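You operate a simulated robot arm through the tools that you are given. There is no shell and no other tool. Be economical: measure what you need, move in short steps, check, and stop when the job is done.

You run a simulated two-armed robot. Do the job below in one go: nothing can be reset, and whatever is moved stays where it is left.

Task
Carry the build tray with both arms and set it on the top of the green table.

The check looks at the end state, three seconds after you hand in, the way a careful person would. Anything else that was tipped, shoved, dropped, spilled or broken makes it a failure.

Robot
Two 7-joint arms with two-finger parallel grippers on one trunk, on a base that drives. Base frame: it is fixed to the floor where the robot stands at the start and does not move with it; the origin is under the middle of the robot, x ahead of it, y to its left, z up; the surface under the hand at the start is at about z = 0.95. Readings come in m, rad, newtons and seconds.
The left shoulder is at the start at [0.06, 0.189, 1.228], the right one opposite. With the tool pointing down near the work surface each hand reaches from about 0.1 to 0.66 m from the robot's upright axis, wherever it stands, measured 20 degrees to its own side. Places, roughly: top of the green table [-1.6, -0.4, 0.8]. Payload 3.43 kg a hand.
The TCP of each hand is the grasp point between the finger pads, 0.03 m short of the fingertips. In the tool frame z runs along the fingers and y along their closing line. The gripper opens to 0.094 m. The fingers are 0.028 m wide and 0.01 m thick; the gripper's body (0.05 by 0.096 m) begins 0.055 m behind the TCP.
Orientation is told as [roll, pitch, yaw] about the base's x, y, z axes, in that order, counted from this pose: with the fingers straight down and closing along the base's y, the tool's x points along the base's -x, its y along +y and its z along -z.

Tools
- The arms move only by the tool step_arm. It takes "left_commands", "right_commands" or both (then of equal length, played together; a hand with none holds still); each is one flat list of numbers, 7 for each row, row after row: the shift along the tool's x, y, z in units of 30 mm (1.0 is 30 mm), then the turn, a rotation vector about the tool's x, y, z in units of 4 degrees (1.0 is 4 degrees), then the opening, from 0 (shut) to 1 (fully open). In form: [x, y, z, wx, wy, wz, claw, x, y, z, wx, wy, wz, claw, ...]. A call has 1 to 10 rows; each row shifts and turns the commanded pose from where the row before left it, along the tool's axes as they then stand. A call with a number of a shift or a turn outside -1 to 1 is refused whole. Rows are played at 5 a second. More than 0.05 m and 0.15 rad between two rows, or a gripper value outside its range, and nothing of the call is played. Where a pose cannot be reached the arm comes as near as it can. A force on the tool above 40 N (or 10 N above the force at the start of the call, whichever is more), or a blocked arm, ends the call early, and 0.2 s more pass. Each finger travels about 0.153 m/s and halts on what it meets, pressing with about 42 N; the grip force reading is that of the motor and also rises with nothing between the fingers. The clock runs only during rows and for 0.2 s after the last one: add rows that do not move to give the fingers time. It gives the time, the measured TCP pose, the force on the tool (base axes), the opening and the grip force at its end, in the units of the frame above (readings bear some noise), with the torque about the TCP (base axes, N m) and any sound that the robot's microphone picked up.
- Cameras (640 x 400 px; columns grow to the right, rows downward): "scene" is now at [0.0137, -0.0009, 1.7716]; the picture's right is [-0.02, -1.00, 0.00], its down [-0.81, 0.02, -0.59] and it looks along [0.59, -0.01, -0.81] (base axes); focal length 264 px, centre (320, 200). "left" rides on the left gripper at [0.076, -0.014, -0.102] in its tool frame; the picture's right is [0.18, 0.98, 0.00], its down [-0.75, 0.14, -0.64] and it looks along [-0.63, 0.12, 0.77] (tool axes); focal length 243 px, centre (320, 200). "right" rides on the right gripper at [0.076, 0.014, -0.102] in its tool frame; the picture's right is [-0.18, 0.98, 0.00], its down [-0.75, -0.14, -0.64] and it looks along [-0.63, -0.12, 0.77] (tool axes); focal length 243 px, centre (320, 200). There is no depth. A picture from a camera that has moved, and an enlarged one, comes with that camera's place and axes in the base frame and with its lens.
- snapshot(camera): a new picture of that camera. No time passes.
- lift_body(by): slides the trunk up (or, below 0, down) by that many m; the arms and the scene camera ride with it, the base frame stays. It gives what a move gives, with no picture.
- roll_base(legs): drives the robot by 1 to 6 legs, each [ahead, left, turn to the left] in m, m and rad, along the robot's own axes; the way and the turn of a leg run together, so that a leg with both is an arc; at most 1.5 m and 3.142 rad a leg. The arms and the cameras ride along, it lands a little off, and it stops where it bumps. It gives what a move gives.
- head_to(pan, tilt): turns the head with the scene camera to pan (to the left, within 1.501 rad either way) and tilt (down, from -0.506 to 1.204), counted from straight ahead of the robot. It gives what a move gives.
- zoom(camera, box): a new picture of the part [left, top, right, bottom] of that camera's present view, enlarged. No time passes.
- close_job(): hands the job in; it is judged then, once.

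Work in short steps. Places have to be worked out from the pictures, the camera data and where the tool is seen: move nearer, look again, correct. Check each grasp and each placing, and mend what went wrong. You have 120 turns and 108 pictures in all, those below and enlarged ones among them. Open the grippers and draw the arms clear of the work before you hand the job in, unless the task says otherwise; then end with one line.

The tools are called after "Request:" by a JSON object that holds its "method" and its "body". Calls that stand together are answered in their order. step_arm: Moves the arms, as the interface text tells. Its arguments: {"type":"object","properties":{"left_commands":{"type":"array"},"right_commands":{"type":"array"}},"required":[]} The other tools are called the same way: lift_body (by) slides the trunk up or down; roll_base (legs) drives the base; head_to (pan, tilt) turns the head that bears the scene camera; snapshot (camera) takes a picture; zoom (camera, box) takes an enlarged picture of a part of a camera's view; close_job () hands the job in.

At the start:

```text
time_s: 0.0
left_position: [0.347, 0.0505, 1.2308]
left_ee_rot: [-0.001, -0.001, 0.0]
left_wrist_force: [0.3, -0.3, 0.1]
left_ft_torque: [-0.01, -0.03, 0.0]
left_opening: 0.0939
left_gripper_force: 0.1
right_position: [0.3254, -0.2542, 1.2351]
right_ee_rot: [0.0, 0.0, -0.001]
right_wrist_force: [-0.1, -0.6, -0.5]
right_ft_torque: [-0.01, 0.02, -0.03]
right_opening: 0.0939
right_gripper_force: 0.1
trunk travel left (down, up): [-0.9, 0.09]
robot x, y, heading: [-0.0012, -0.0041, 0.007]
head pan, tilt: [-0.019, 0.941]
```

scene: 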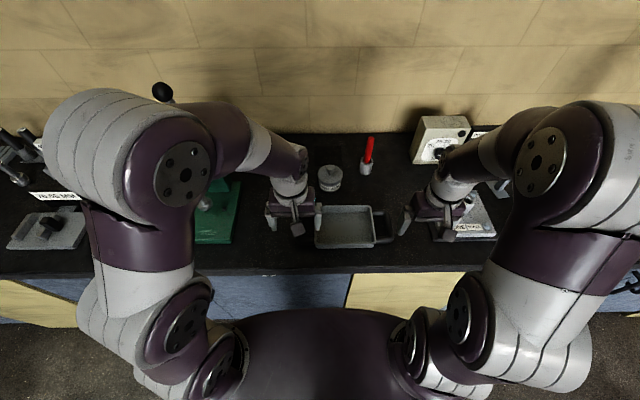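
right: 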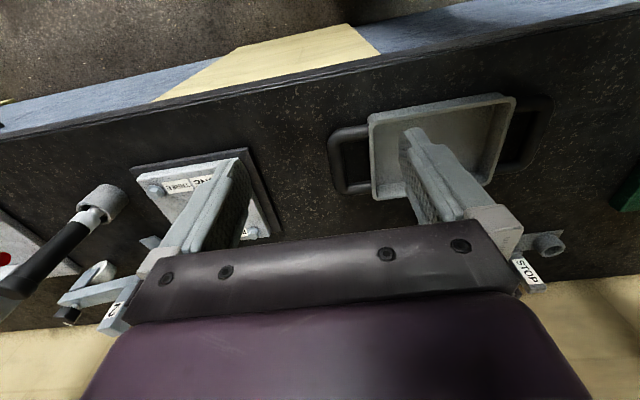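
left: 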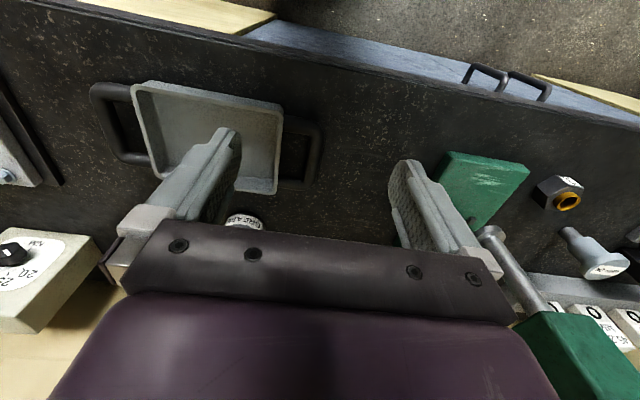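

I see the tray between the hands, with a bar handle at each end. I'll zoom in to find the handles.

Request:
{"method": "zoom", "body": {"camera": "scene", "box": [240, 150, 480, 300]}}

Request:
{"method": "zoom", "body": {"camera": "left", "box": [60, 40, 380, 240]}}

Request:
{"method": "zoom", "body": {"camera": "right", "box": [280, 60, 600, 260]}}

```text
2.67 times, centred on (360, 225) of scene
camera zoom: at [0.0137, -0.0009, 1.7716], right [-0.02, -1.0, 0.0], down [-0.81, 0.02, -0.59], along [0.59, -0.01, -0.81], focal length 703 px, centre (213, 133)
```

zoom: 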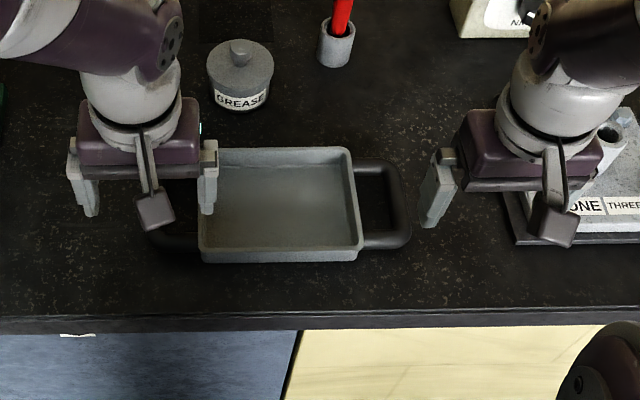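

```text
2.00 times, centred on (220, 140) of left
camera zoom: at [0.2704, 0.0386, 1.3311], right [-0.18, 0.98, 0.0], down [0.75, 0.14, 0.64], along [0.63, 0.12, -0.77], focal length 485 px, centre (520, 320)
```

zoom: 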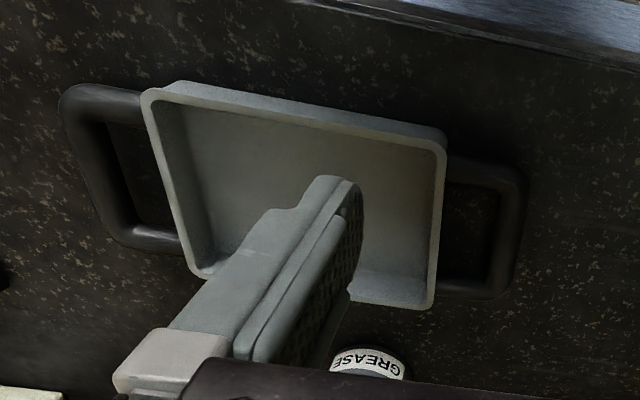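

```text
2.00 times, centred on (440, 160) of right
camera zoom: at [0.2497, -0.239, 1.3372], right [0.18, 0.98, 0.0], down [0.75, -0.14, 0.64], along [0.63, -0.12, -0.77], focal length 485 px, centre (80, 280)
```

zoom: 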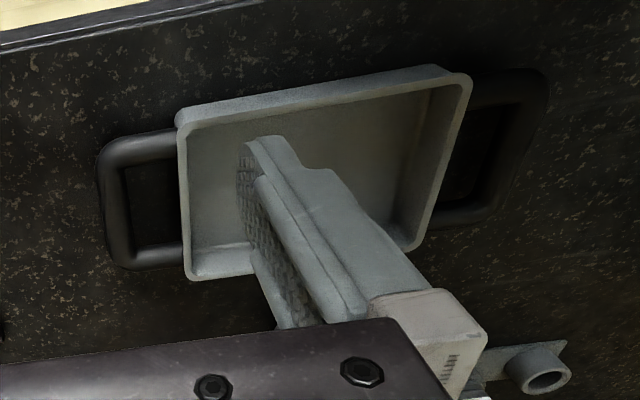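

Triangulating from the three views puts the handle bars along x, centred near [0.481, 0.073, 0.97] on the left and [0.480, -0.256, 0.97] on the right. I'll bring both hands above them, partly closed.

Request:
{"method": "step_arm", "body": {"left_commands": [-0.638, 0.107, 0.81, 0, 0, 0, 0.62, -0.638, 0.107, 0.81, 0, 0, 0, 0.62, -0.638, 0.107, 0.81, 0, 0, 0, 0.62, -0.638, 0.107, 0.81, 0, 0, 0, 0.62, -0.638, 0.107, 0.81, 0, 0, 0, 0.62, -0.638, 0.107, 0.81, 0, 0, 0, 0.62, -0.638, 0.107, 0.81, 0, 0, 0, 0.62, 0, 0, 0, 0, 0, 0, 0.62], "right_commands": [-0.736, -0.009, 0.833, 0, 0, 0, 0.62, -0.736, -0.009, 0.833, 0, 0, 0, 0.62, -0.736, -0.009, 0.833, 0, 0, 0, 0.62, -0.736, -0.009, 0.833, 0, 0, 0, 0.62, -0.736, -0.009, 0.833, 0, 0, 0, 0.62, -0.736, -0.009, 0.833, 0, 0, 0, 0.62, -0.736, -0.009, 0.833, 0, 0, 0, 0.62, 0, 0, 0, 0, 0, 0, 0.62]}}

Request:
{"method": "snapshot", "body": {"camera": "left"}}

Request:
{"method": "snapshot", "body": {"camera": "right"}}

Request:
{"method": "zoom", "body": {"camera": "scene", "box": [240, 150, 480, 300]}}

```text
time_s: 1.8
left_position: [0.4802, 0.0749, 1.0601]
left_ee_rot: [0.0, 0.002, -0.001]
left_wrist_force: [-0.6, -0.2, -0.6]
left_ft_torque: [-0.04, 0.0, 0.01]
left_opening: 0.0585
left_gripper_force: 0.0
right_position: [0.48, -0.2549, 1.0599]
right_ee_rot: [-0.001, -0.001, 0.0]
right_wrist_force: [0.7, -0.4, -0.6]
right_ft_torque: [-0.04, -0.01, -0.02]
right_opening: 0.0586
right_gripper_force: 0.0
trunk travel left (down, up): [-0.9, 0.09]
robot x, y, heading: [-0.002, 0.0002, 0.004]
head pan, tilt: [-0.019, 0.941]
```

```text
101 pictures are left
camera left: at [0.4049, 0.0623, 1.1612], right [-0.18, 0.98, 0.0], down [0.75, 0.14, 0.64], along [0.63, 0.12, -0.77], focal length 243 px, centre (320, 200)
```

left: 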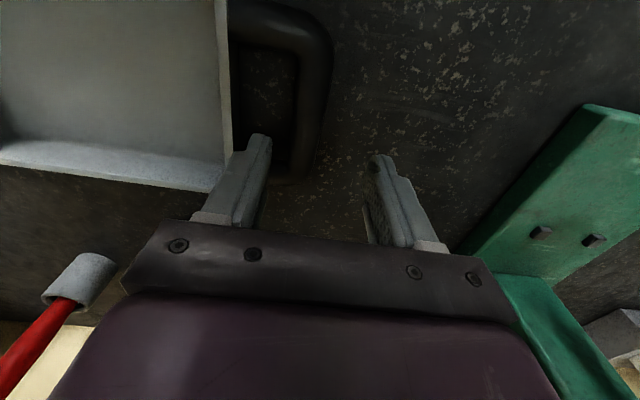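

```text
100 pictures are left
camera right: at [0.4033, -0.2414, 1.1626], right [0.18, 0.98, 0.0], down [0.75, -0.14, 0.64], along [0.63, -0.12, -0.77], focal length 243 px, centre (320, 200)
```

right: 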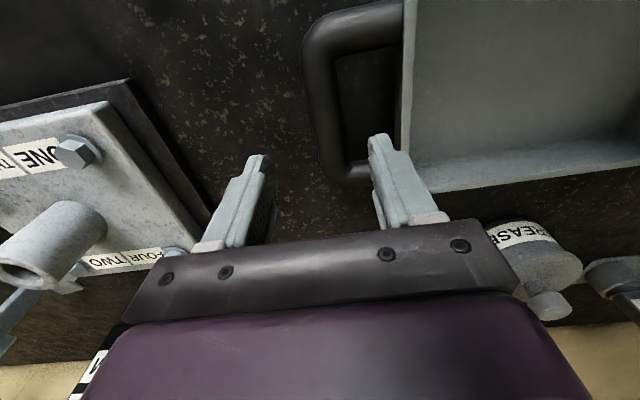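

```text
2.67 times, centred on (360, 225) of scene
camera zoom: at [0.0122, -0.0009, 1.7716], right [-0.02, -1.0, 0.0], down [-0.81, 0.02, -0.59], along [0.59, -0.01, -0.81], focal length 703 px, centre (213, 133)
```

zoom: 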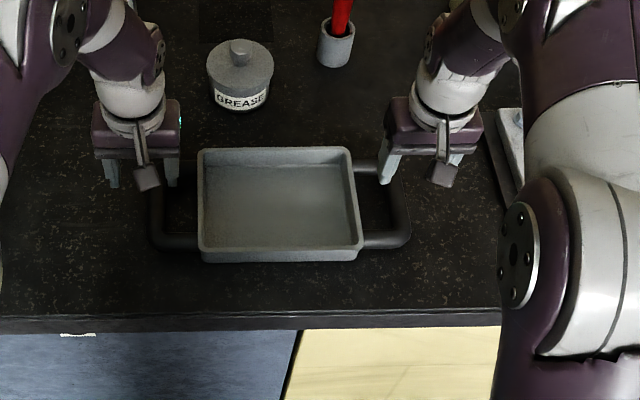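

Refined from the near views, the bars are at y≈0.067 and y≈-0.247, with their middle at x≈0.478. I'll shift each hand 8 mm inward and then lower to z≈0.995.

Request:
{"method": "step_arm", "body": {"left_commands": [0, -0.27, 0, 0, 0, 0, 0.62, 0, 0, 0.72, 0, 0, 0, 0.62, 0, 0, 0.72, 0, 0, 0, 0.62, 0, 0, 0.72, 0, 0, 0, 0.62, 0, 0, 0, 0, 0, 0, 0.62], "right_commands": [0, 0.27, 0, 0, 0, 0, 0.62, 0, 0, 0.72, 0, 0, 0, 0.62, 0, 0, 0.72, 0, 0, 0, 0.62, 0, 0, 0.72, 0, 0, 0, 0.62, 0, 0, 0, 0, 0, 0, 0.62]}}

Request:
{"method": "snapshot", "body": {"camera": "left"}}

Request:
{"method": "snapshot", "body": {"camera": "right"}}

Request:
{"method": "zoom", "body": {"camera": "scene", "box": [240, 150, 480, 300]}}

```text
time_s: 3.0
left_position: [0.4793, 0.066, 0.9949]
left_ee_rot: [-0.001, 0.001, 0.001]
left_wrist_force: [-0.6, -0.5, -0.7]
left_ft_torque: [-0.01, 0.01, -0.01]
left_opening: 0.0582
left_gripper_force: 0.1
right_position: [0.4812, -0.248, 0.9949]
right_ee_rot: [0.0, -0.001, 0.0]
right_wrist_force: [-0.1, -0.1, -0.3]
right_ft_torque: [0.01, -0.01, -0.01]
right_opening: 0.0582
right_gripper_force: 0.1
trunk travel left (down, up): [-0.9, 0.09]
robot x, y, heading: [-0.0006, 0.0008, -0.001]
head pan, tilt: [-0.019, 0.941]
```

```text
98 pictures are left
camera left: at [0.4042, 0.0534, 1.0961], right [-0.18, 0.98, 0.0], down [0.75, 0.14, 0.64], along [0.63, 0.12, -0.77], focal length 243 px, centre (320, 200)
```

left: 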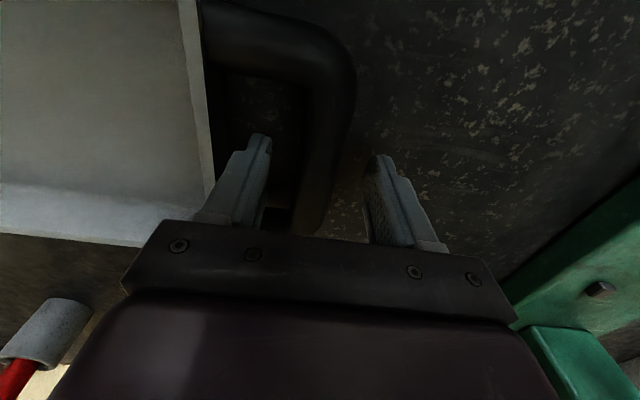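

```text
97 pictures are left
camera right: at [0.4056, -0.2325, 1.0983], right [0.18, 0.98, 0.0], down [0.75, -0.14, 0.64], along [0.63, -0.12, -0.77], focal length 243 px, centre (320, 200)
```

right: 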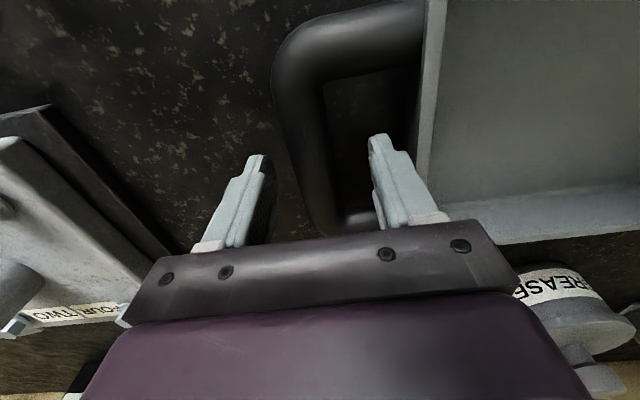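

```text
2.67 times, centred on (360, 225) of scene
camera zoom: at [0.013, -0.0008, 1.7716], right [-0.02, -1.0, 0.0], down [-0.81, 0.02, -0.59], along [0.59, -0.01, -0.81], focal length 703 px, centre (213, 133)
```

zoom: 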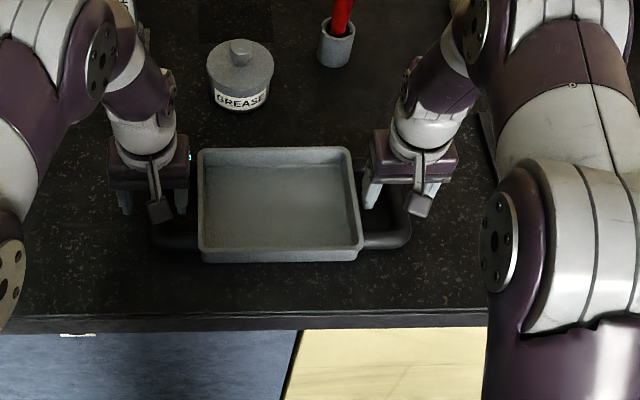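

Both bars lie between the open fingers, with the tray wall clear of them. I'll go down another 8 mm and then close both grippers gently.

Request:
{"method": "step_arm", "body": {"left_commands": [0, 0, 0.27, 0, 0, 0, 0.62, 0, 0, 0, 0, 0, 0, 0.62, 0, 0, 0, 0, 0, 0, 0.5, 0, 0, 0, 0, 0, 0, 0.4, 0, 0, 0, 0, 0, 0, 0.3, 0, 0, 0, 0, 0, 0, 0.2, 0, 0, 0, 0, 0, 0, 0, 0, 0, 0, 0, 0, 0, 0], "right_commands": [0, 0, 0.27, 0, 0, 0, 0.62, 0, 0, 0, 0, 0, 0, 0.62, 0, 0, 0, 0, 0, 0, 0.5, 0, 0, 0, 0, 0, 0, 0.4, 0, 0, 0, 0, 0, 0, 0.3, 0, 0, 0, 0, 0, 0, 0.2, 0, 0, 0, 0, 0, 0, 0, 0, 0, 0, 0, 0, 0, 0]}}

Request:
{"method": "snapshot", "body": {"camera": "left"}}

Request:
{"method": "snapshot", "body": {"camera": "right"}}

```text
time_s: 4.8
left_position: [0.4801, 0.0668, 0.9865]
left_ee_rot: [0.001, 0.001, -0.002]
left_wrist_force: [1.9, 32.0, 2.4]
left_ft_torque: [0.35, -0.28, 0.12]
left_opening: 0.0243
left_gripper_force: 41.7
right_position: [0.4828, -0.2474, 0.9882]
right_ee_rot: [0.001, 0.0, 0.001]
right_wrist_force: [-0.5, -31.6, -0.6]
right_ft_torque: [-0.46, 0.19, 0.16]
right_opening: 0.024
right_gripper_force: 41.6
trunk travel left (down, up): [-0.9, 0.09]
robot x, y, heading: [0.0055, 0.001, 0.003]
head pan, tilt: [-0.019, 0.941]
```

```text
95 pictures are left
camera left: at [0.4048, 0.0541, 1.0877], right [-0.18, 0.98, 0.0], down [0.75, 0.14, 0.64], along [0.63, 0.12, -0.77], focal length 243 px, centre (320, 200)
```

left: 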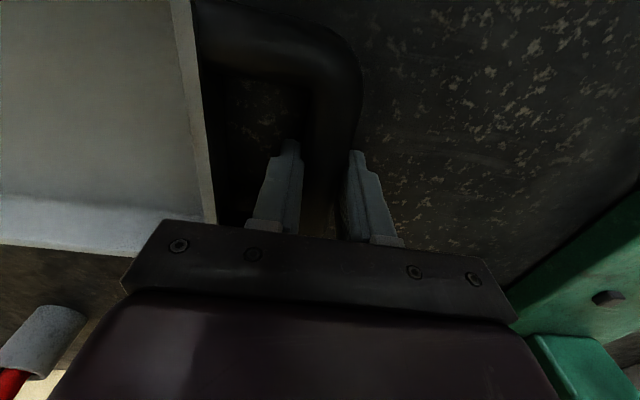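

```text
94 pictures are left
camera right: at [0.4062, -0.2335, 1.0902], right [0.18, 0.98, 0.0], down [0.75, -0.14, 0.64], along [0.63, -0.12, -0.77], focal length 243 px, centre (320, 200)
```

right: 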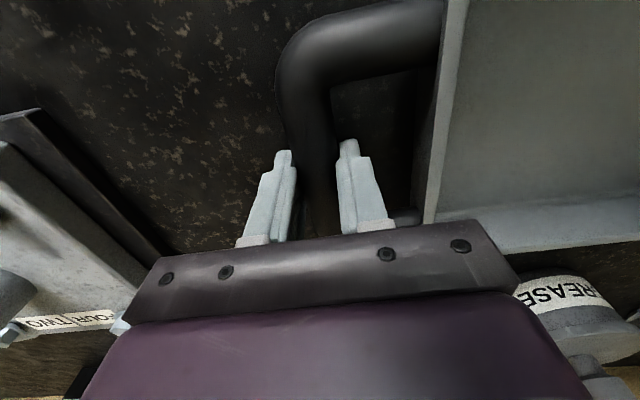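

Both hands have gripped the bars at a 24 mm opening, but they squeeze the tray inward with about 32 N. I'll ease the hands apart by 3 mm each.

Request:
{"method": "step_arm", "body": {"left_commands": [0, 0.1, 0, 0, 0, 0, 0, 0, 0, 0, 0, 0, 0, 0], "right_commands": [0, -0.1, 0, 0, 0, 0, 0, 0, 0, 0, 0, 0, 0, 0]}}

```text
time_s: 5.4
left_position: [0.4802, 0.0666, 0.9881]
left_ee_rot: [-0.002, -0.002, -0.001]
left_wrist_force: [-2.8, -36.3, 0.1]
left_ft_torque: [-0.3, 1.17, -0.28]
left_opening: 0.0242
left_gripper_force: 41.8
right_position: [0.4817, -0.2477, 0.9872]
right_ee_rot: [0.003, 0.0, 0.001]
right_wrist_force: [3.8, 35.8, 4.2]
right_ft_torque: [0.59, -0.83, -0.46]
right_opening: 0.0244
right_gripper_force: 41.8
trunk travel left (down, up): [-0.9, 0.09]
robot x, y, heading: [-0.0013, 0.0016, 0.001]
head pan, tilt: [-0.019, 0.941]
```

That overshot, so I'll come back by a bit under half.

Request:
{"method": "step_arm", "body": {"left_commands": [0, -0.052, 0, 0, 0, 0, 0, 0, 0, 0, 0, 0, 0, 0], "right_commands": [0, 0.052, 0, 0, 0, 0, 0, 0, 0, 0, 0, 0, 0, 0]}}

```text
time_s: 6.0
left_position: [0.4806, 0.0653, 0.9877]
left_ee_rot: [-0.001, -0.002, 0.002]
left_wrist_force: [-1.0, -36.2, -0.1]
left_ft_torque: [-0.43, -0.37, -0.34]
left_opening: 0.0241
left_gripper_force: 42.3
right_position: [0.4807, -0.2493, 0.9865]
right_ee_rot: [0.001, 0.001, -0.001]
right_wrist_force: [3.7, 36.9, 4.0]
right_ft_torque: [0.49, 0.18, -0.38]
right_opening: 0.0242
right_gripper_force: 42.2
trunk travel left (down, up): [-0.9, 0.09]
robot x, y, heading: [0.002, -0.0013, -0.004]
head pan, tilt: [-0.019, 0.941]
```

There was no change, likely because the command hadn't been fully tracked. I'll move inward a bit more.

Request:
{"method": "step_arm", "body": {"left_commands": [0, -0.05, 0, 0, 0, 0, 0, 0, 0, 0, 0, 0, 0, 0, 0, 0, 0, 0, 0, 0, 0], "right_commands": [0, 0.05, 0, 0, 0, 0, 0, 0, 0, 0, 0, 0, 0, 0, 0, 0, 0, 0, 0, 0, 0]}}

```text
time_s: 6.8
left_position: [0.4801, 0.0671, 0.9878]
left_ee_rot: [0.003, 0.001, 0.003]
left_wrist_force: [2.2, 3.9, 0.5]
left_ft_torque: [-0.03, -0.96, 0.19]
left_opening: 0.024
left_gripper_force: 41.8
right_position: [0.4813, -0.2487, 0.9863]
right_ee_rot: [-0.001, 0.0, 0.0]
right_wrist_force: [-0.9, -6.1, 4.7]
right_ft_torque: [-0.21, 0.62, 0.22]
right_opening: 0.024
right_gripper_force: 42.2
trunk travel left (down, up): [-0.9, 0.09]
robot x, y, heading: [-0.0023, 0.0003, 0.002]
head pan, tilt: [-0.019, 0.941]
```

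The internal force is now only about 5 N. I'll lift the tray with both arms together in small steps and check the forces.

Request:
{"method": "step_arm", "body": {"left_commands": [0, 0, -0.2, 0, 0, 0, 0, 0, 0, -0.4, 0, 0, 0, 0, 0, 0, -0.4, 0, 0, 0, 0, 0, 0, 0, 0, 0, 0, 0], "right_commands": [0, 0, -0.2, 0, 0, 0, 0, 0, 0, -0.4, 0, 0, 0, 0, 0, 0, -0.4, 0, 0, 0, 0, 0, 0, 0, 0, 0, 0, 0]}}

Request:
{"method": "snapshot", "body": {"camera": "scene"}}

```text
time_s: 7.8
left_position: [0.4801, 0.0652, 1.0156]
left_ee_rot: [0.002, 0.005, 0.0]
left_wrist_force: [-0.5, 20.4, -1.2]
left_ft_torque: [0.27, 0.23, -0.04]
left_opening: 0.0241
left_gripper_force: 41.7
right_position: [0.4817, -0.2485, 1.0164]
right_ee_rot: [0.0, 0.001, -0.001]
right_wrist_force: [0.9, -20.0, -2.2]
right_ft_torque: [-0.27, -0.21, -0.04]
right_opening: 0.024
right_gripper_force: 42.2
trunk travel left (down, up): [-0.9, 0.09]
robot x, y, heading: [0.0001, 0.0032, 0.002]
head pan, tilt: [-0.019, 0.941]
```

```text
93 pictures are left
camera scene: at [0.0148, -0.001, 1.7715], right [-0.02, -1.0, 0.0], down [-0.81, 0.02, -0.59], along [0.59, -0.01, -0.81], focal length 264 px, centre (320, 200)
```

scene: 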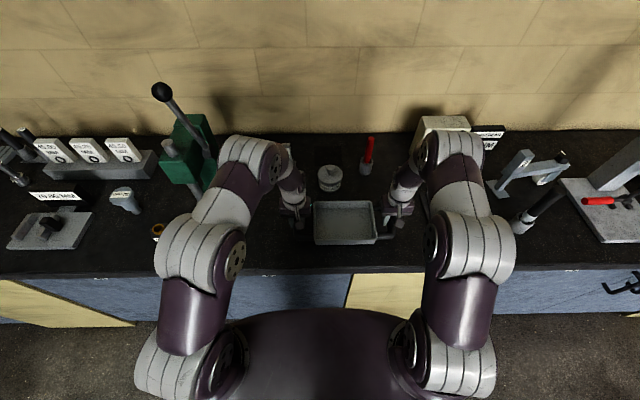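

The tray is up, level and light. I'll raise it further with the arms, relax the squeeze slightly, and look toward the rear with the head.

Request:
{"method": "step_arm", "body": {"left_commands": [0, 0.02, -0.7, 0, 0, 0, 0, 0, 0, -0.7, 0, 0, 0, 0, 0, 0, -0.7, 0, 0, 0, 0, 0, 0, 0, 0, 0, 0, 0], "right_commands": [0, -0.02, -0.7, 0, 0, 0, 0, 0, 0, -0.7, 0, 0, 0, 0, 0, 0, -0.7, 0, 0, 0, 0, 0, 0, 0, 0, 0, 0, 0]}}

Request:
{"method": "head_to", "body": {"pan": -1.5, "tilt": 0.5}}

Request:
{"method": "snapshot", "body": {"camera": "scene"}}

Request:
{"method": "head_to", "body": {"pan": 1.5, "tilt": 0.5}}

Request:
{"method": "snapshot", "body": {"camera": "scene"}}

```text
time_s: 8.8
left_position: [0.4796, 0.0646, 1.0804]
left_ee_rot: [0.002, 0.001, -0.001]
left_wrist_force: [-1.1, 33.9, -2.0]
left_ft_torque: [0.39, 0.47, -0.2]
left_opening: 0.0242
left_gripper_force: 41.5
right_position: [0.4816, -0.2498, 1.0805]
right_ee_rot: [0.0, 0.001, -0.001]
right_wrist_force: [0.6, -35.0, -2.1]
right_ft_torque: [-0.52, -0.49, -0.17]
right_opening: 0.0242
right_gripper_force: 42.0
trunk travel left (down, up): [-0.9, 0.09]
robot x, y, heading: [-0.0019, 0.0001, -0.0]
head pan, tilt: [-0.019, 0.941]
```

```text
time_s: 10.4
left_position: [0.4791, 0.066, 1.0786]
left_ee_rot: [0.0, 0.001, -0.001]
left_wrist_force: [-1.9, 45.5, -2.0]
left_ft_torque: [0.6, 0.04, -0.15]
left_opening: 0.0242
left_gripper_force: 41.5
right_position: [0.4812, -0.248, 1.0796]
right_ee_rot: [-0.001, -0.001, -0.001]
right_wrist_force: [1.7, -45.8, -1.8]
right_ft_torque: [-0.57, -0.04, -0.2]
right_opening: 0.0243
right_gripper_force: 42.5
trunk travel left (down, up): [-0.9, 0.09]
robot x, y, heading: [-0.0004, -0.0011, -0.001]
head pan, tilt: [-1.499, 0.499]
```

```text
92 pictures are left
camera scene: at [-0.0524, -0.0903, 1.8085], right [-1.0, -0.07, 0.0], down [-0.03, 0.48, -0.88], along [0.06, -0.88, -0.48], focal length 264 px, centre (320, 200)
```

scene: 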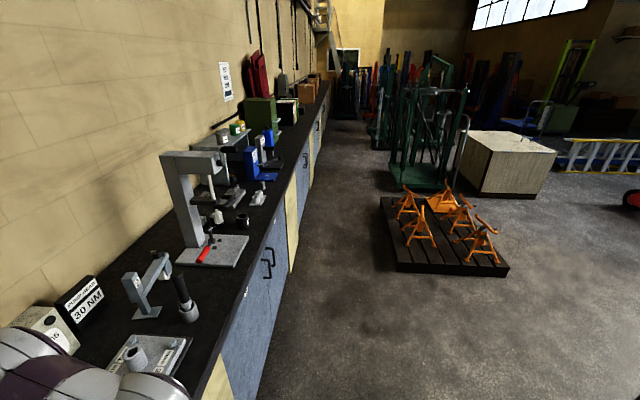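

```text
time_s: 13.0
left_position: [0.4811, 0.0658, 1.0787]
left_ee_rot: [0.002, -0.001, 0.001]
left_wrist_force: [-1.5, 45.2, -2.0]
left_ft_torque: [0.56, 0.05, -0.18]
left_opening: 0.0243
left_gripper_force: 41.5
right_position: [0.4805, -0.2489, 1.0796]
right_ee_rot: [0.001, 0.001, 0.0]
right_wrist_force: [1.2, -45.1, -1.5]
right_ft_torque: [-0.58, -0.01, -0.24]
right_opening: 0.0242
right_gripper_force: 41.9
trunk travel left (down, up): [-0.9, 0.09]
robot x, y, heading: [-0.0014, -0.0025, -0.001]
head pan, tilt: [1.499, 0.499]
```

```text
91 pictures are left
camera scene: at [-0.0524, 0.0912, 1.8085], right [1.0, -0.07, 0.0], down [-0.03, -0.48, -0.88], along [0.06, 0.88, -0.48], focal length 264 px, centre (320, 200)
```

scene: 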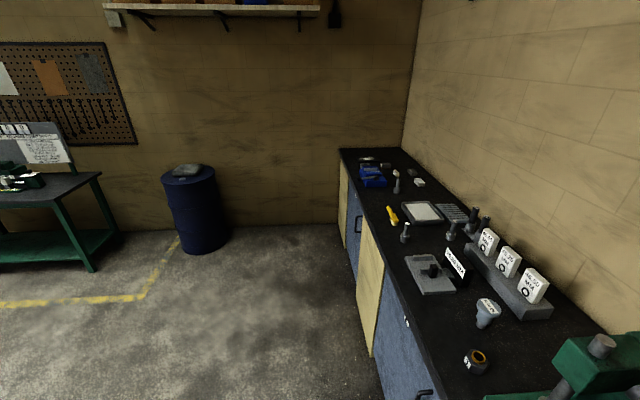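

The squeeze has crept up to about 45 N, so I'll widen the hands slightly.

Request:
{"method": "step_arm", "body": {"left_commands": [0, 0.05, 0, 0, 0, 0, 0, 0, 0, 0, 0, 0, 0, 0, 0, 0, 0, 0, 0, 0, 0, 0, 0, 0, 0, 0, 0, 0], "right_commands": [0, -0.05, 0, 0, 0, 0, 0, 0, 0, 0, 0, 0, 0, 0, 0, 0, 0, 0, 0, 0, 0, 0, 0, 0, 0, 0, 0, 0]}}

```text
time_s: 14.0
left_position: [0.4808, 0.0667, 1.0797]
left_ee_rot: [-0.001, -0.002, 0.001]
left_wrist_force: [-2.9, -1.1, -2.2]
left_ft_torque: [0.04, 0.57, -0.49]
left_opening: 0.0244
left_gripper_force: 42.4
right_position: [0.4805, -0.2497, 1.0793]
right_ee_rot: [0.001, 0.004, 0.001]
right_wrist_force: [2.3, 1.2, -1.9]
right_ft_torque: [0.03, -0.58, -0.51]
right_opening: 0.0244
right_gripper_force: 42.3
trunk travel left (down, up): [-0.9, 0.09]
robot x, y, heading: [0.001, 0.0018, 0.005]
head pan, tilt: [1.499, 0.499]
```

The squeeze is near zero. I'll back away from the bench by 0.35 m and look left and right.

Request:
{"method": "roll_base", "body": {"legs": [[-0.35, 0, 0]]}}

Request:
{"method": "head_to", "body": {"pan": 0, "tilt": 0.8}}

Request:
{"method": "snapshot", "body": {"camera": "scene"}}

```text
time_s: 16.3
left_position: [0.1318, 0.0668, 1.0819]
left_ee_rot: [0.001, -0.002, 0.003]
left_wrist_force: [-1.5, 0.5, -2.0]
left_ft_torque: [-0.03, -0.1, -0.08]
left_opening: 0.0242
left_gripper_force: 42.1
right_position: [0.1327, -0.2474, 1.0799]
right_ee_rot: [-0.001, 0.0, 0.005]
right_wrist_force: [1.3, -0.5, -2.1]
right_ft_torque: [0.0, 0.08, -0.28]
right_opening: 0.0241
right_gripper_force: 41.8
trunk travel left (down, up): [-0.9, 0.09]
robot x, y, heading: [-0.3458, 0.0023, 0.003]
head pan, tilt: [1.499, 0.499]
stopped in leg 1: the force on the tool passed its limit at 41 N (the readings are from after the stop); the commanded pose is now the measured one
```

```text
time_s: 17.9
left_position: [0.1326, 0.0664, 1.0802]
left_ee_rot: [-0.002, -0.001, 0.002]
left_wrist_force: [-1.5, -1.0, -2.2]
left_ft_torque: [0.04, 0.14, -0.26]
left_opening: 0.0243
left_gripper_force: 42.1
right_position: [0.1337, -0.2479, 1.0794]
right_ee_rot: [0.002, 0.001, 0.003]
right_wrist_force: [2.4, 0.3, -1.8]
right_ft_torque: [0.03, -0.09, -0.34]
right_opening: 0.0243
right_gripper_force: 42.0
trunk travel left (down, up): [-0.9, 0.09]
robot x, y, heading: [-0.3466, 0.0027, 0.004]
head pan, tilt: [0.0, 0.799]
```

```text
90 pictures are left
camera scene: at [-0.3253, 0.0001, 1.7825], right [0.0, -1.0, 0.0], down [-0.72, 0.0, -0.7], along [0.7, 0.0, -0.72], focal length 264 px, centre (320, 200)
```

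scene: 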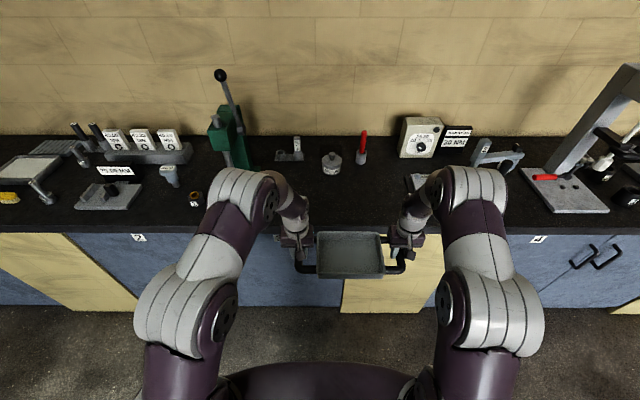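

The drive is essentially complete and the tray is still held. I'll turn right in steps, then look with the head panned to the back.

Request:
{"method": "roll_base", "body": {"legs": [[0, 0, -0.8]]}}

Request:
{"method": "head_to", "body": {"pan": -1.5, "tilt": 0.6}}

Request:
{"method": "snapshot", "body": {"camera": "scene"}}

```text
time_s: 20.4
left_position: [0.0446, -0.2876, 1.0791]
left_ee_rot: [-0.001, -0.002, -0.768]
left_wrist_force: [-1.9, 0.4, -1.6]
left_ft_torque: [-0.02, 0.0, -0.2]
left_opening: 0.0242
left_gripper_force: 41.9
right_position: [-0.1759, -0.513, 1.0798]
right_ee_rot: [-0.001, 0.002, -0.77]
right_wrist_force: [2.2, -0.9, -1.5]
right_ft_torque: [0.01, 0.0, -0.28]
right_opening: 0.0244
right_gripper_force: 41.7
trunk travel left (down, up): [-0.9, 0.09]
robot x, y, heading: [-0.3507, 0.0004, -0.773]
head pan, tilt: [0.0, 0.799]
```

```text
time_s: 21.9
left_position: [0.0422, -0.286, 1.0791]
left_ee_rot: [-0.001, -0.002, -0.77]
left_wrist_force: [-1.6, 0.1, -2.2]
left_ft_torque: [0.04, 0.03, -0.22]
left_opening: 0.0243
left_gripper_force: 41.7
right_position: [-0.1754, -0.5139, 1.0799]
right_ee_rot: [0.002, 0.001, -0.77]
right_wrist_force: [1.0, -0.9, -1.6]
right_ft_torque: [-0.02, -0.06, -0.3]
right_opening: 0.0239
right_gripper_force: 41.6
trunk travel left (down, up): [-0.9, 0.09]
robot x, y, heading: [-0.3472, -0.0037, -0.769]
head pan, tilt: [-1.499, 0.6]
```

```text
89 pictures are left
camera scene: at [-0.4464, -0.0265, 1.7994], right [-0.77, 0.64, 0.0], down [0.36, 0.43, -0.82], along [-0.53, -0.63, -0.57], focal length 264 px, centre (320, 200)
```

scene: 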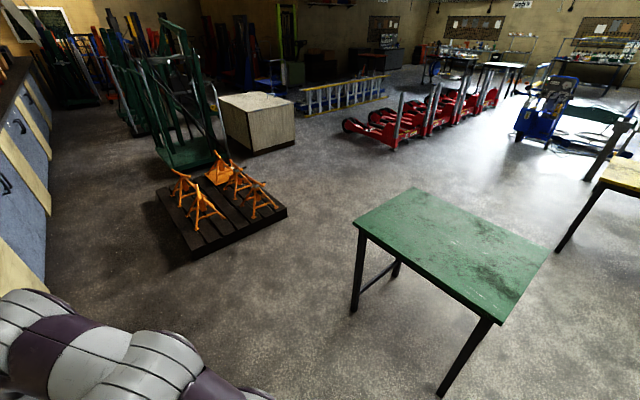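

The green table is empty. Its corners come to x from -1.97 to -1.36 and y from -0.83 to -0.02. I'll turn to face -x here and look again before approaching.

Request:
{"method": "roll_base", "body": {"legs": [[0, 0, -0.8]]}}

Request:
{"method": "roll_base", "body": {"legs": [[0, 0, -0.8]]}}

Request:
{"method": "roll_base", "body": {"legs": [[0, 0, -0.77]]}}

Request:
{"method": "head_to", "body": {"pan": 0, "tilt": 0.8}}

Request:
{"method": "snapshot", "body": {"camera": "scene"}}

```text
time_s: 24.5
left_position: [-0.2859, -0.4812, 1.0801]
left_ee_rot: [-0.003, -0.002, -1.582]
left_wrist_force: [-1.0, 1.2, -1.7]
left_ft_torque: [-0.01, 0.0, -0.21]
left_opening: 0.0243
left_gripper_force: 41.2
right_position: [-0.6009, -0.4778, 1.0792]
right_ee_rot: [0.0, 0.002, -1.581]
right_wrist_force: [0.0, -0.8, -1.8]
right_ft_torque: [-0.02, -0.02, -0.33]
right_opening: 0.0242
right_gripper_force: 42.6
trunk travel left (down, up): [-0.9, 0.09]
robot x, y, heading: [-0.3482, -0.0023, -1.577]
head pan, tilt: [-1.499, 0.6]
```

```text
time_s: 27.0
left_position: [-0.6494, -0.3799, 1.0795]
left_ee_rot: [-0.001, -0.004, -2.381]
left_wrist_force: [0.6, 1.6, -1.5]
left_ft_torque: [0.04, -0.05, -0.21]
left_opening: 0.0242
left_gripper_force: 41.5
right_position: [-0.8665, -0.1529, 1.0801]
right_ee_rot: [-0.001, 0.002, -2.38]
right_wrist_force: [-1.0, -1.5, -1.6]
right_ft_torque: [-0.09, 0.03, -0.34]
right_opening: 0.0242
right_gripper_force: 42.0
trunk travel left (down, up): [-0.9, 0.09]
robot x, y, heading: [-0.3487, -0.0044, -2.377]
head pan, tilt: [-1.499, 0.6]
```

```text
time_s: 29.4
left_position: [-0.8288, -0.0594, 1.0786]
left_ee_rot: [-0.002, -0.002, 3.125]
left_wrist_force: [1.8, 0.5, -1.0]
left_ft_torque: [0.0, -0.1, -0.22]
left_opening: 0.0243
left_gripper_force: 41.9
right_position: [-0.8238, 0.2555, 1.0792]
right_ee_rot: [-0.001, 0.001, 3.126]
right_wrist_force: [-1.7, -0.2, -1.7]
right_ft_torque: [-0.04, 0.06, -0.32]
right_opening: 0.0242
right_gripper_force: 41.8
trunk travel left (down, up): [-0.9, 0.09]
robot x, y, heading: [-0.3472, 0.0031, 3.124]
head pan, tilt: [-1.499, 0.6]
```

```text
time_s: 31.0
left_position: [-0.8286, -0.0599, 1.0795]
left_ee_rot: [0.0, -0.002, 3.127]
left_wrist_force: [1.9, 0.1, -1.0]
left_ft_torque: [0.01, -0.1, -0.16]
left_opening: 0.0244
left_gripper_force: 41.2
right_position: [-0.825, 0.2563, 1.0795]
right_ee_rot: [0.001, 0.003, 3.127]
right_wrist_force: [-1.1, 0.8, -2.2]
right_ft_torque: [-0.02, 0.05, -0.32]
right_opening: 0.0244
right_gripper_force: 42.2
trunk travel left (down, up): [-0.9, 0.09]
robot x, y, heading: [-0.3447, -0.0041, 3.131]
head pan, tilt: [0.0, 0.799]
```

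```text
88 pictures are left
camera scene: at [-0.3684, 0.0006, 1.7825], right [0.02, 1.0, 0.0], down [0.72, -0.01, -0.7], along [-0.7, 0.01, -0.72], focal length 264 px, centre (320, 200)
```

scene: 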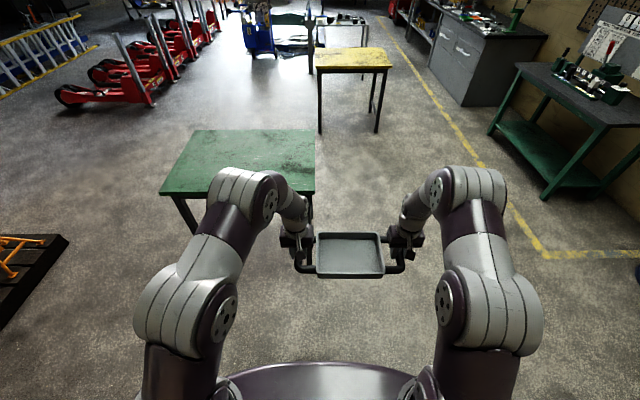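

The table estimate holds up. I'll slide 0.52 m to the robot's left, then go 0.4 m ahead.

Request:
{"method": "roll_base", "body": {"legs": [[0, 0.52, 0.01]]}}

Request:
{"method": "roll_base", "body": {"legs": [[0.4, 0, 0]]}}

Request:
{"method": "snapshot", "body": {"camera": "scene"}}

```text
time_s: 34.0
left_position: [-0.8372, -0.5714, 1.0808]
left_ee_rot: [-0.001, -0.004, 3.123]
left_wrist_force: [1.8, 0.0, -1.5]
left_ft_torque: [-0.01, 0.02, -0.18]
left_opening: 0.0245
left_gripper_force: 41.7
right_position: [-0.8313, -0.2558, 1.0784]
right_ee_rot: [0.001, 0.002, 3.123]
right_wrist_force: [-1.2, 1.0, -1.9]
right_ft_torque: [0.01, -0.03, -0.27]
right_opening: 0.0244
right_gripper_force: 42.4
trunk travel left (down, up): [-0.9, 0.09]
robot x, y, heading: [-0.3544, -0.5138, 3.125]
head pan, tilt: [0.0, 0.799]
```

```text
time_s: 36.5
left_position: [-1.2358, -0.567, 1.0813]
left_ee_rot: [-0.002, -0.001, 3.125]
left_wrist_force: [2.3, 0.8, -2.1]
left_ft_torque: [0.03, -0.04, -0.2]
left_opening: 0.0243
left_gripper_force: 41.9
right_position: [-1.233, -0.2521, 1.0793]
right_ee_rot: [0.002, -0.001, 3.126]
right_wrist_force: [-2.0, 0.0, -1.4]
right_ft_torque: [-0.01, 0.06, -0.26]
right_opening: 0.0244
right_gripper_force: 41.1
trunk travel left (down, up): [-0.9, 0.09]
robot x, y, heading: [-0.7561, -0.5079, 3.126]
head pan, tilt: [0.0, 0.799]
```

```text
87 pictures are left
camera scene: at [-0.7754, -0.507, 1.7825], right [0.02, 1.0, 0.0], down [0.72, -0.01, -0.7], along [-0.7, 0.01, -0.72], focal length 264 px, centre (320, 200)
```

scene: 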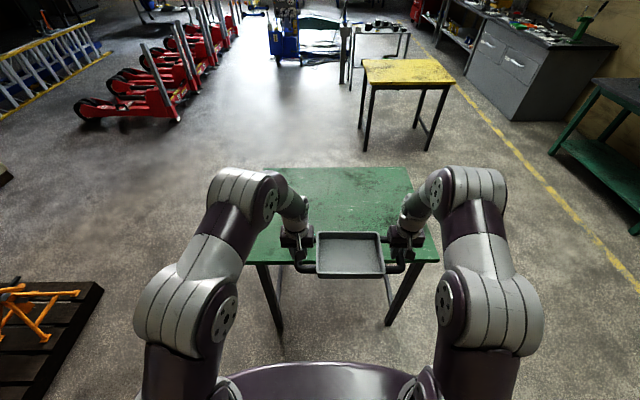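

The near edge is at x≈-1.37, with the table clear. I'll drive 0.25 m further ahead, which still keeps the base no closer than it was to the bench.

Request:
{"method": "roll_base", "body": {"legs": [[0.25, 0, 0]]}}

Request:
{"method": "snapshot", "body": {"camera": "scene"}}

```text
time_s: 38.3
left_position: [-1.4858, -0.5634, 1.0801]
left_ee_rot: [-0.001, -0.002, 3.124]
left_wrist_force: [0.8, 0.3, -1.2]
left_ft_torque: [0.0, -0.06, -0.1]
left_opening: 0.0242
left_gripper_force: 42.2
right_position: [-1.4813, -0.2485, 1.0794]
right_ee_rot: [0.001, 0.0, 3.126]
right_wrist_force: [-1.4, 0.7, -0.8]
right_ft_torque: [0.0, 0.05, -0.26]
right_opening: 0.0243
right_gripper_force: 41.7
trunk travel left (down, up): [-0.9, 0.09]
robot x, y, heading: [-1.0067, -0.5042, 3.128]
head pan, tilt: [0.0, 0.799]
```

```text
86 pictures are left
camera scene: at [-1.0243, -0.5033, 1.7826], right [0.02, 1.0, 0.0], down [0.72, -0.01, -0.7], along [-0.7, 0.01, -0.72], focal length 264 px, centre (320, 200)
```

scene: 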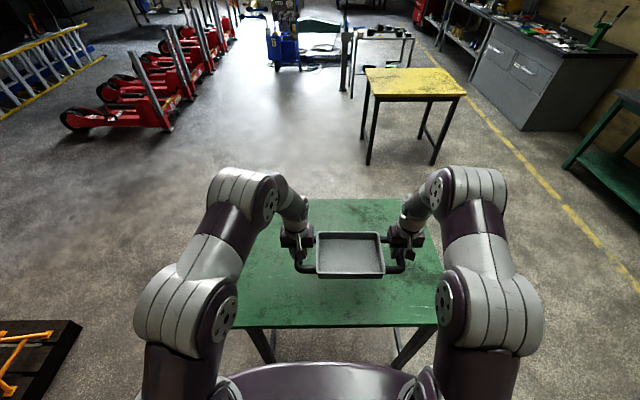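

The tray is over the table. I'll push it 75 mm further from the edge with both arms together.

Request:
{"method": "step_arm", "body": {"left_commands": [-0.5, 0, 0, 0, 0, 0, 0, -0.5, 0, 0, 0, 0, 0, 0, -0.5, 0, 0, 0, 0, 0, 0, -0.5, 0, 0, 0, 0, 0, 0, -0.5, 0, 0, 0, 0, 0, 0, 0, 0, 0, 0, 0, 0, 0], "right_commands": [-0.5, 0, 0, 0, 0, 0, 0, -0.5, 0, 0, 0, 0, 0, 0, -0.5, 0, 0, 0, 0, 0, 0, -0.5, 0, 0, 0, 0, 0, 0, -0.5, 0, 0, 0, 0, 0, 0, 0, 0, 0, 0, 0, 0, 0]}}

Request:
{"method": "lift_body", "body": {"by": -0.15}}

Request:
{"method": "snapshot", "body": {"camera": "scene"}}

Request:
{"method": "snapshot", "body": {"camera": "right"}}

```text
time_s: 39.7
left_position: [-1.56, -0.5625, 1.0799]
left_ee_rot: [-0.002, -0.001, 3.127]
left_wrist_force: [-1.3, -11.3, -1.1]
left_ft_torque: [-0.09, 0.37, 0.17]
left_opening: 0.0242
left_gripper_force: 41.7
right_position: [-1.556, -0.2475, 1.0802]
right_ee_rot: [-0.001, 0.002, 3.125]
right_wrist_force: [0.4, 9.6, -2.0]
right_ft_torque: [0.21, -0.36, 0.04]
right_opening: 0.0244
right_gripper_force: 41.5
trunk travel left (down, up): [-0.9, 0.09]
robot x, y, heading: [-1.007, -0.5047, 3.125]
head pan, tilt: [0.0, 0.799]
```

```text
time_s: 41.5
left_position: [-1.5608, -0.5617, 0.9298]
left_ee_rot: [0.0, -0.001, 3.126]
left_wrist_force: [-1.1, -22.9, -2.6]
left_ft_torque: [-0.29, -0.06, 0.22]
left_opening: 0.0241
left_gripper_force: 42.7
right_position: [-1.5565, -0.2474, 0.9294]
right_ee_rot: [0.001, 0.0, 3.125]
right_wrist_force: [1.0, 22.5, -1.5]
right_ft_torque: [0.28, 0.06, 0.1]
right_opening: 0.0241
right_gripper_force: 42.1
trunk travel left (down, up): [-0.75, 0.24]
robot x, y, heading: [-1.008, -0.5059, 3.126]
head pan, tilt: [0.0, 0.799]
```

```text
85 pictures are left
camera scene: at [-1.026, -0.5032, 1.6326], right [0.02, 1.0, 0.0], down [0.72, -0.01, -0.7], along [-0.7, 0.01, -0.72], focal length 264 px, centre (320, 200)
```

scene: 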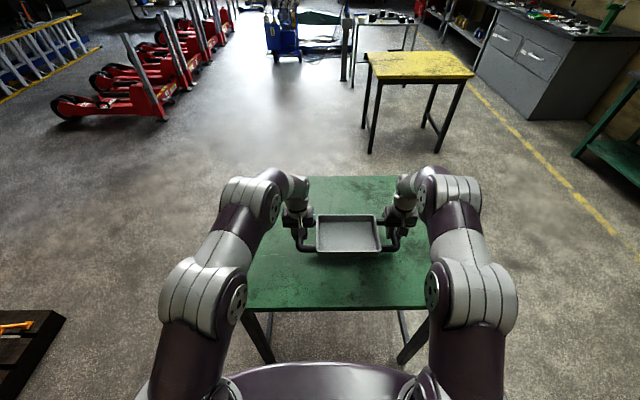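

```text
84 pictures are left
camera right: at [-1.4812, -0.2626, 1.033], right [-0.2, -0.98, 0.0], down [-0.75, 0.15, 0.64], along [-0.63, 0.13, -0.77], focal length 243 px, centre (320, 200)
```

right: 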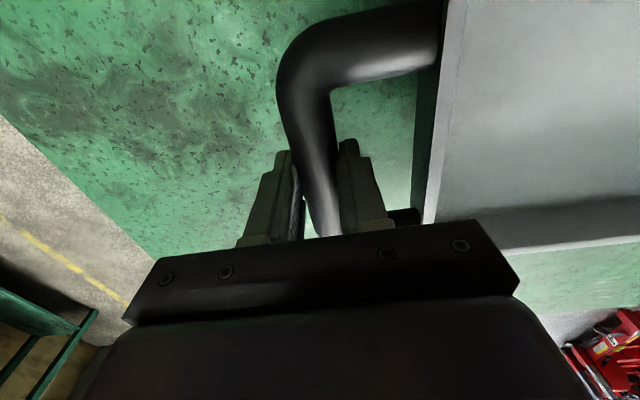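

The hands squeeze slightly, so I'll relax them a little while lowering 70 mm.

Request:
{"method": "step_arm", "body": {"left_commands": [0, 0.02, 0.46, 0, 0, 0, 0, 0, 0, 0.46, 0, 0, 0, 0, 0, 0, 0.46, 0, 0, 0, 0, 0, 0, 0.46, 0, 0, 0, 0, 0, 0, 0.46, 0, 0, 0, 0, 0, 0, 0, 0, 0, 0, 0], "right_commands": [0, -0.02, 0.46, 0, 0, 0, 0, 0, 0, 0.46, 0, 0, 0, 0, 0, 0, 0.46, 0, 0, 0, 0, 0, 0, 0.46, 0, 0, 0, 0, 0, 0, 0.46, 0, 0, 0, 0, 0, 0, 0, 0, 0, 0, 0]}}

Request:
{"method": "snapshot", "body": {"camera": "right"}}

```text
time_s: 42.5
left_position: [-1.5626, -0.5624, 0.885]
left_ee_rot: [-0.007, -0.027, 3.124]
left_wrist_force: [3.1, -1.4, 22.1]
left_ft_torque: [-0.02, -1.08, 0.24]
left_opening: 0.0245
left_gripper_force: 41.9
right_position: [-1.5594, -0.2474, 0.8849]
right_ee_rot: [-0.003, -0.025, 3.129]
right_wrist_force: [6.2, 0.0, 26.9]
right_ft_torque: [-0.04, -0.98, 0.08]
right_opening: 0.0243
right_gripper_force: 41.7
trunk travel left (down, up): [-0.75, 0.24]
robot x, y, heading: [-1.0021, -0.5072, 3.123]
head pan, tilt: [0.0, 0.799]
stopped in row 5 (right hand): the force on the tool passed its limit at 43 N (the readings are from after the stop); the commanded pose is now the measured one
```

```text
83 pictures are left
camera right: at [-1.482, -0.2627, 0.9862], right [-0.2, -0.98, 0.0], down [-0.74, 0.15, 0.66], along [-0.65, 0.13, -0.75], focal length 243 px, centre (320, 200)
```

right: 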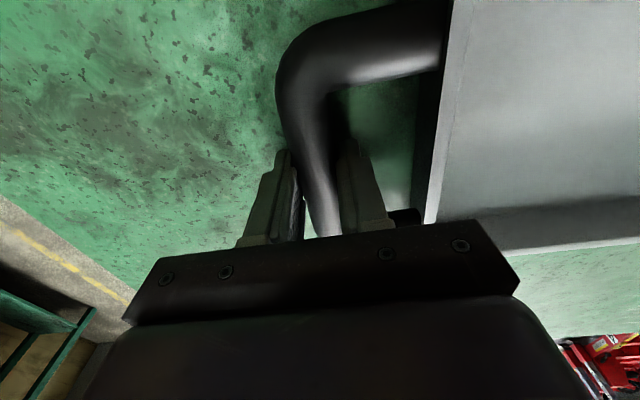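

Contact came at TCP z≈0.885, with both hands feeling the support, so the tabletop is at about 0.848. I'll ease up a little and inspect.

Request:
{"method": "step_arm", "body": {"left_commands": [0, 0, -0.06, 0, 0, 0, 0, 0, 0, 0, 0, 0, 0, 0, 0, 0, 0, 0, 0, 0, 0], "right_commands": [0, 0, -0.06, 0, 0, 0, 0, 0, 0, 0, 0, 0, 0, 0, 0, 0, 0, 0, 0, 0, 0]}}

Request:
{"method": "zoom", "body": {"camera": "scene", "box": [220, 150, 460, 300]}}

Request:
{"method": "snapshot", "body": {"camera": "left"}}

```text
time_s: 43.3
left_position: [-1.5609, -0.563, 0.8846]
left_ee_rot: [-0.006, -0.026, 3.125]
left_wrist_force: [-4.2, -2.6, 21.1]
left_ft_torque: [-0.05, 1.01, 0.28]
left_opening: 0.0242
left_gripper_force: 41.8
right_position: [-1.5615, -0.2474, 0.8863]
right_ee_rot: [-0.002, -0.023, 3.127]
right_wrist_force: [2.2, 2.7, 25.1]
right_ft_torque: [0.03, 0.73, 0.17]
right_opening: 0.0243
right_gripper_force: 42.0
trunk travel left (down, up): [-0.75, 0.24]
robot x, y, heading: [-1.0073, -0.5037, 3.127]
head pan, tilt: [0.0, 0.799]
```

```text
2.67 times, centred on (340, 225) of scene
camera zoom: at [-1.019, -0.5045, 1.6328], right [0.02, 1.0, 0.0], down [0.71, -0.01, -0.7], along [-0.7, 0.01, -0.71], focal length 703 px, centre (267, 133)
```

zoom: 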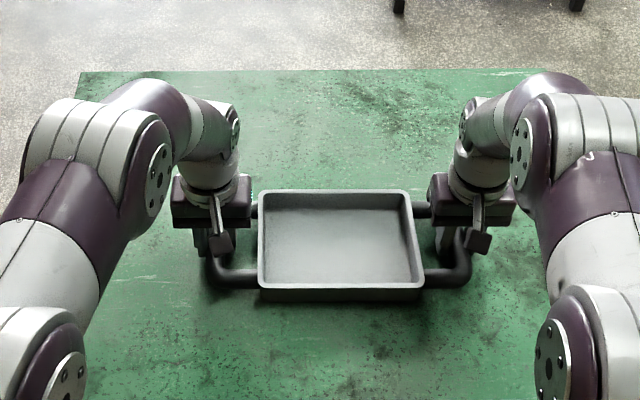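

```text
81 pictures are left
camera left: at [-1.4828, -0.5481, 0.9846], right [0.17, -0.99, -0.01], down [-0.74, -0.13, 0.66], along [-0.65, -0.1, -0.75], focal length 243 px, centre (320, 200)
```

left: 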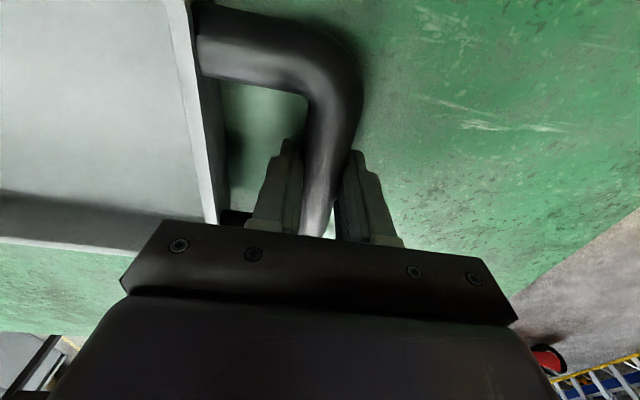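

The edge seen from three standing points also puts the tabletop at z≈0.845, so this is tray contact. The hands are pitched by 0.025 and still press, so I'll level them and rise a little more.

Request:
{"method": "step_arm", "body": {"left_commands": [0, 0, -0.12, 0, -0.18, 0, 0, 0, 0, 0, 0, -0.18, 0, 0, 0, 0, 0, 0, 0, 0, 0], "right_commands": [0, 0, -0.12, 0, -0.18, 0, 0, 0, 0, 0, 0, -0.18, 0, 0, 0, 0, 0, 0, 0, 0, 0]}}

Request:
{"method": "zoom", "body": {"camera": "scene", "box": [220, 150, 460, 300]}}

```text
time_s: 44.1
left_position: [-1.5623, -0.5624, 0.8849]
left_ee_rot: [-0.005, -0.041, 3.126]
left_wrist_force: [-1.2, 5.3, 10.1]
left_ft_torque: [0.05, -1.04, 0.37]
left_opening: 0.0243
left_gripper_force: 42.2
right_position: [-1.5601, -0.2478, 0.8849]
right_ee_rot: [-0.002, -0.04, 3.128]
right_wrist_force: [2.1, -2.7, 15.5]
right_ft_torque: [-0.02, -1.2, 0.17]
right_opening: 0.0242
right_gripper_force: 42.1
trunk travel left (down, up): [-0.75, 0.24]
robot x, y, heading: [-1.0059, -0.505, 3.122]
head pan, tilt: [0.0, 0.799]
```

```text
2.67 times, centred on (340, 225) of scene
camera zoom: at [-1.0224, -0.5039, 1.6324], right [0.02, 1.0, 0.0], down [0.72, -0.01, -0.7], along [-0.7, 0.01, -0.72], focal length 703 px, centre (267, 133)
```

zoom: 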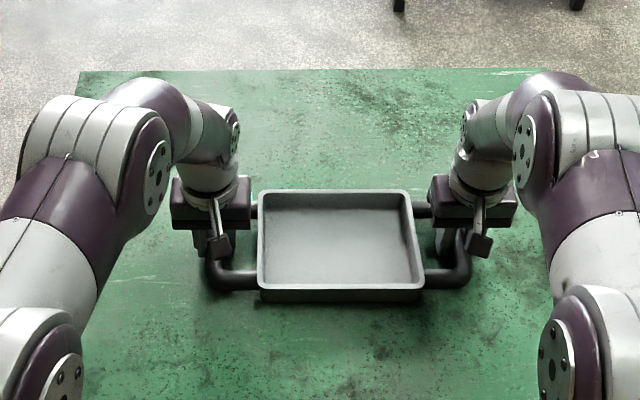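

That was the wrong sign, so I'll turn back the other way to level.

Request:
{"method": "step_arm", "body": {"left_commands": [0, 0, 0, 0, 0.2, 0, 0, 0, 0, 0, 0, 0.2, 0, 0, 0, 0, 0, 0, 0.19, 0, 0, 0, 0, 0, 0, 0, 0, 0], "right_commands": [0, 0, 0, 0, 0.2, 0, 0, 0, 0, 0, 0, 0.2, 0, 0, 0, 0, 0, 0, 0.19, 0, 0, 0, 0, 0, 0, 0, 0, 0]}}

Request:
{"method": "zoom", "body": {"camera": "scene", "box": [220, 150, 460, 300]}}

```text
time_s: 45.1
left_position: [-1.5633, -0.5617, 0.8863]
left_ee_rot: [-0.003, -0.006, 3.127]
left_wrist_force: [-4.5, 5.7, 6.6]
left_ft_torque: [0.0, 1.31, 0.42]
left_opening: 0.0243
left_gripper_force: 42.5
right_position: [-1.562, -0.2471, 0.886]
right_ee_rot: [-0.004, -0.004, 3.126]
right_wrist_force: [0.6, -6.5, 20.7]
right_ft_torque: [-0.1, 1.12, 0.3]
right_opening: 0.0241
right_gripper_force: 41.7
trunk travel left (down, up): [-0.75, 0.24]
robot x, y, heading: [-1.0074, -0.504, 3.124]
head pan, tilt: [0.0, 0.799]
```

```text
2.67 times, centred on (340, 225) of scene
camera zoom: at [-1.0219, -0.5047, 1.6327], right [0.02, 1.0, 0.0], down [0.72, -0.01, -0.7], along [-0.7, 0.01, -0.72], focal length 703 px, centre (267, 133)
```

zoom: 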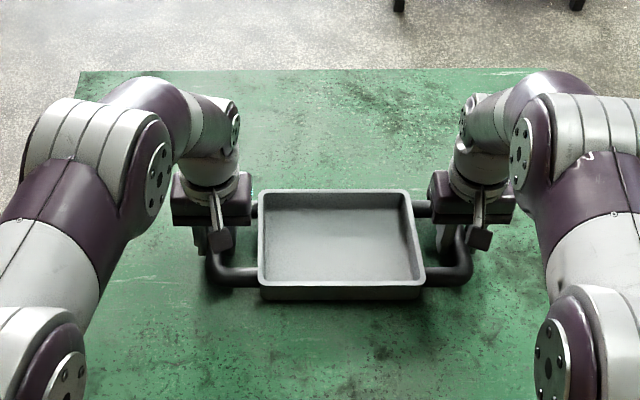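

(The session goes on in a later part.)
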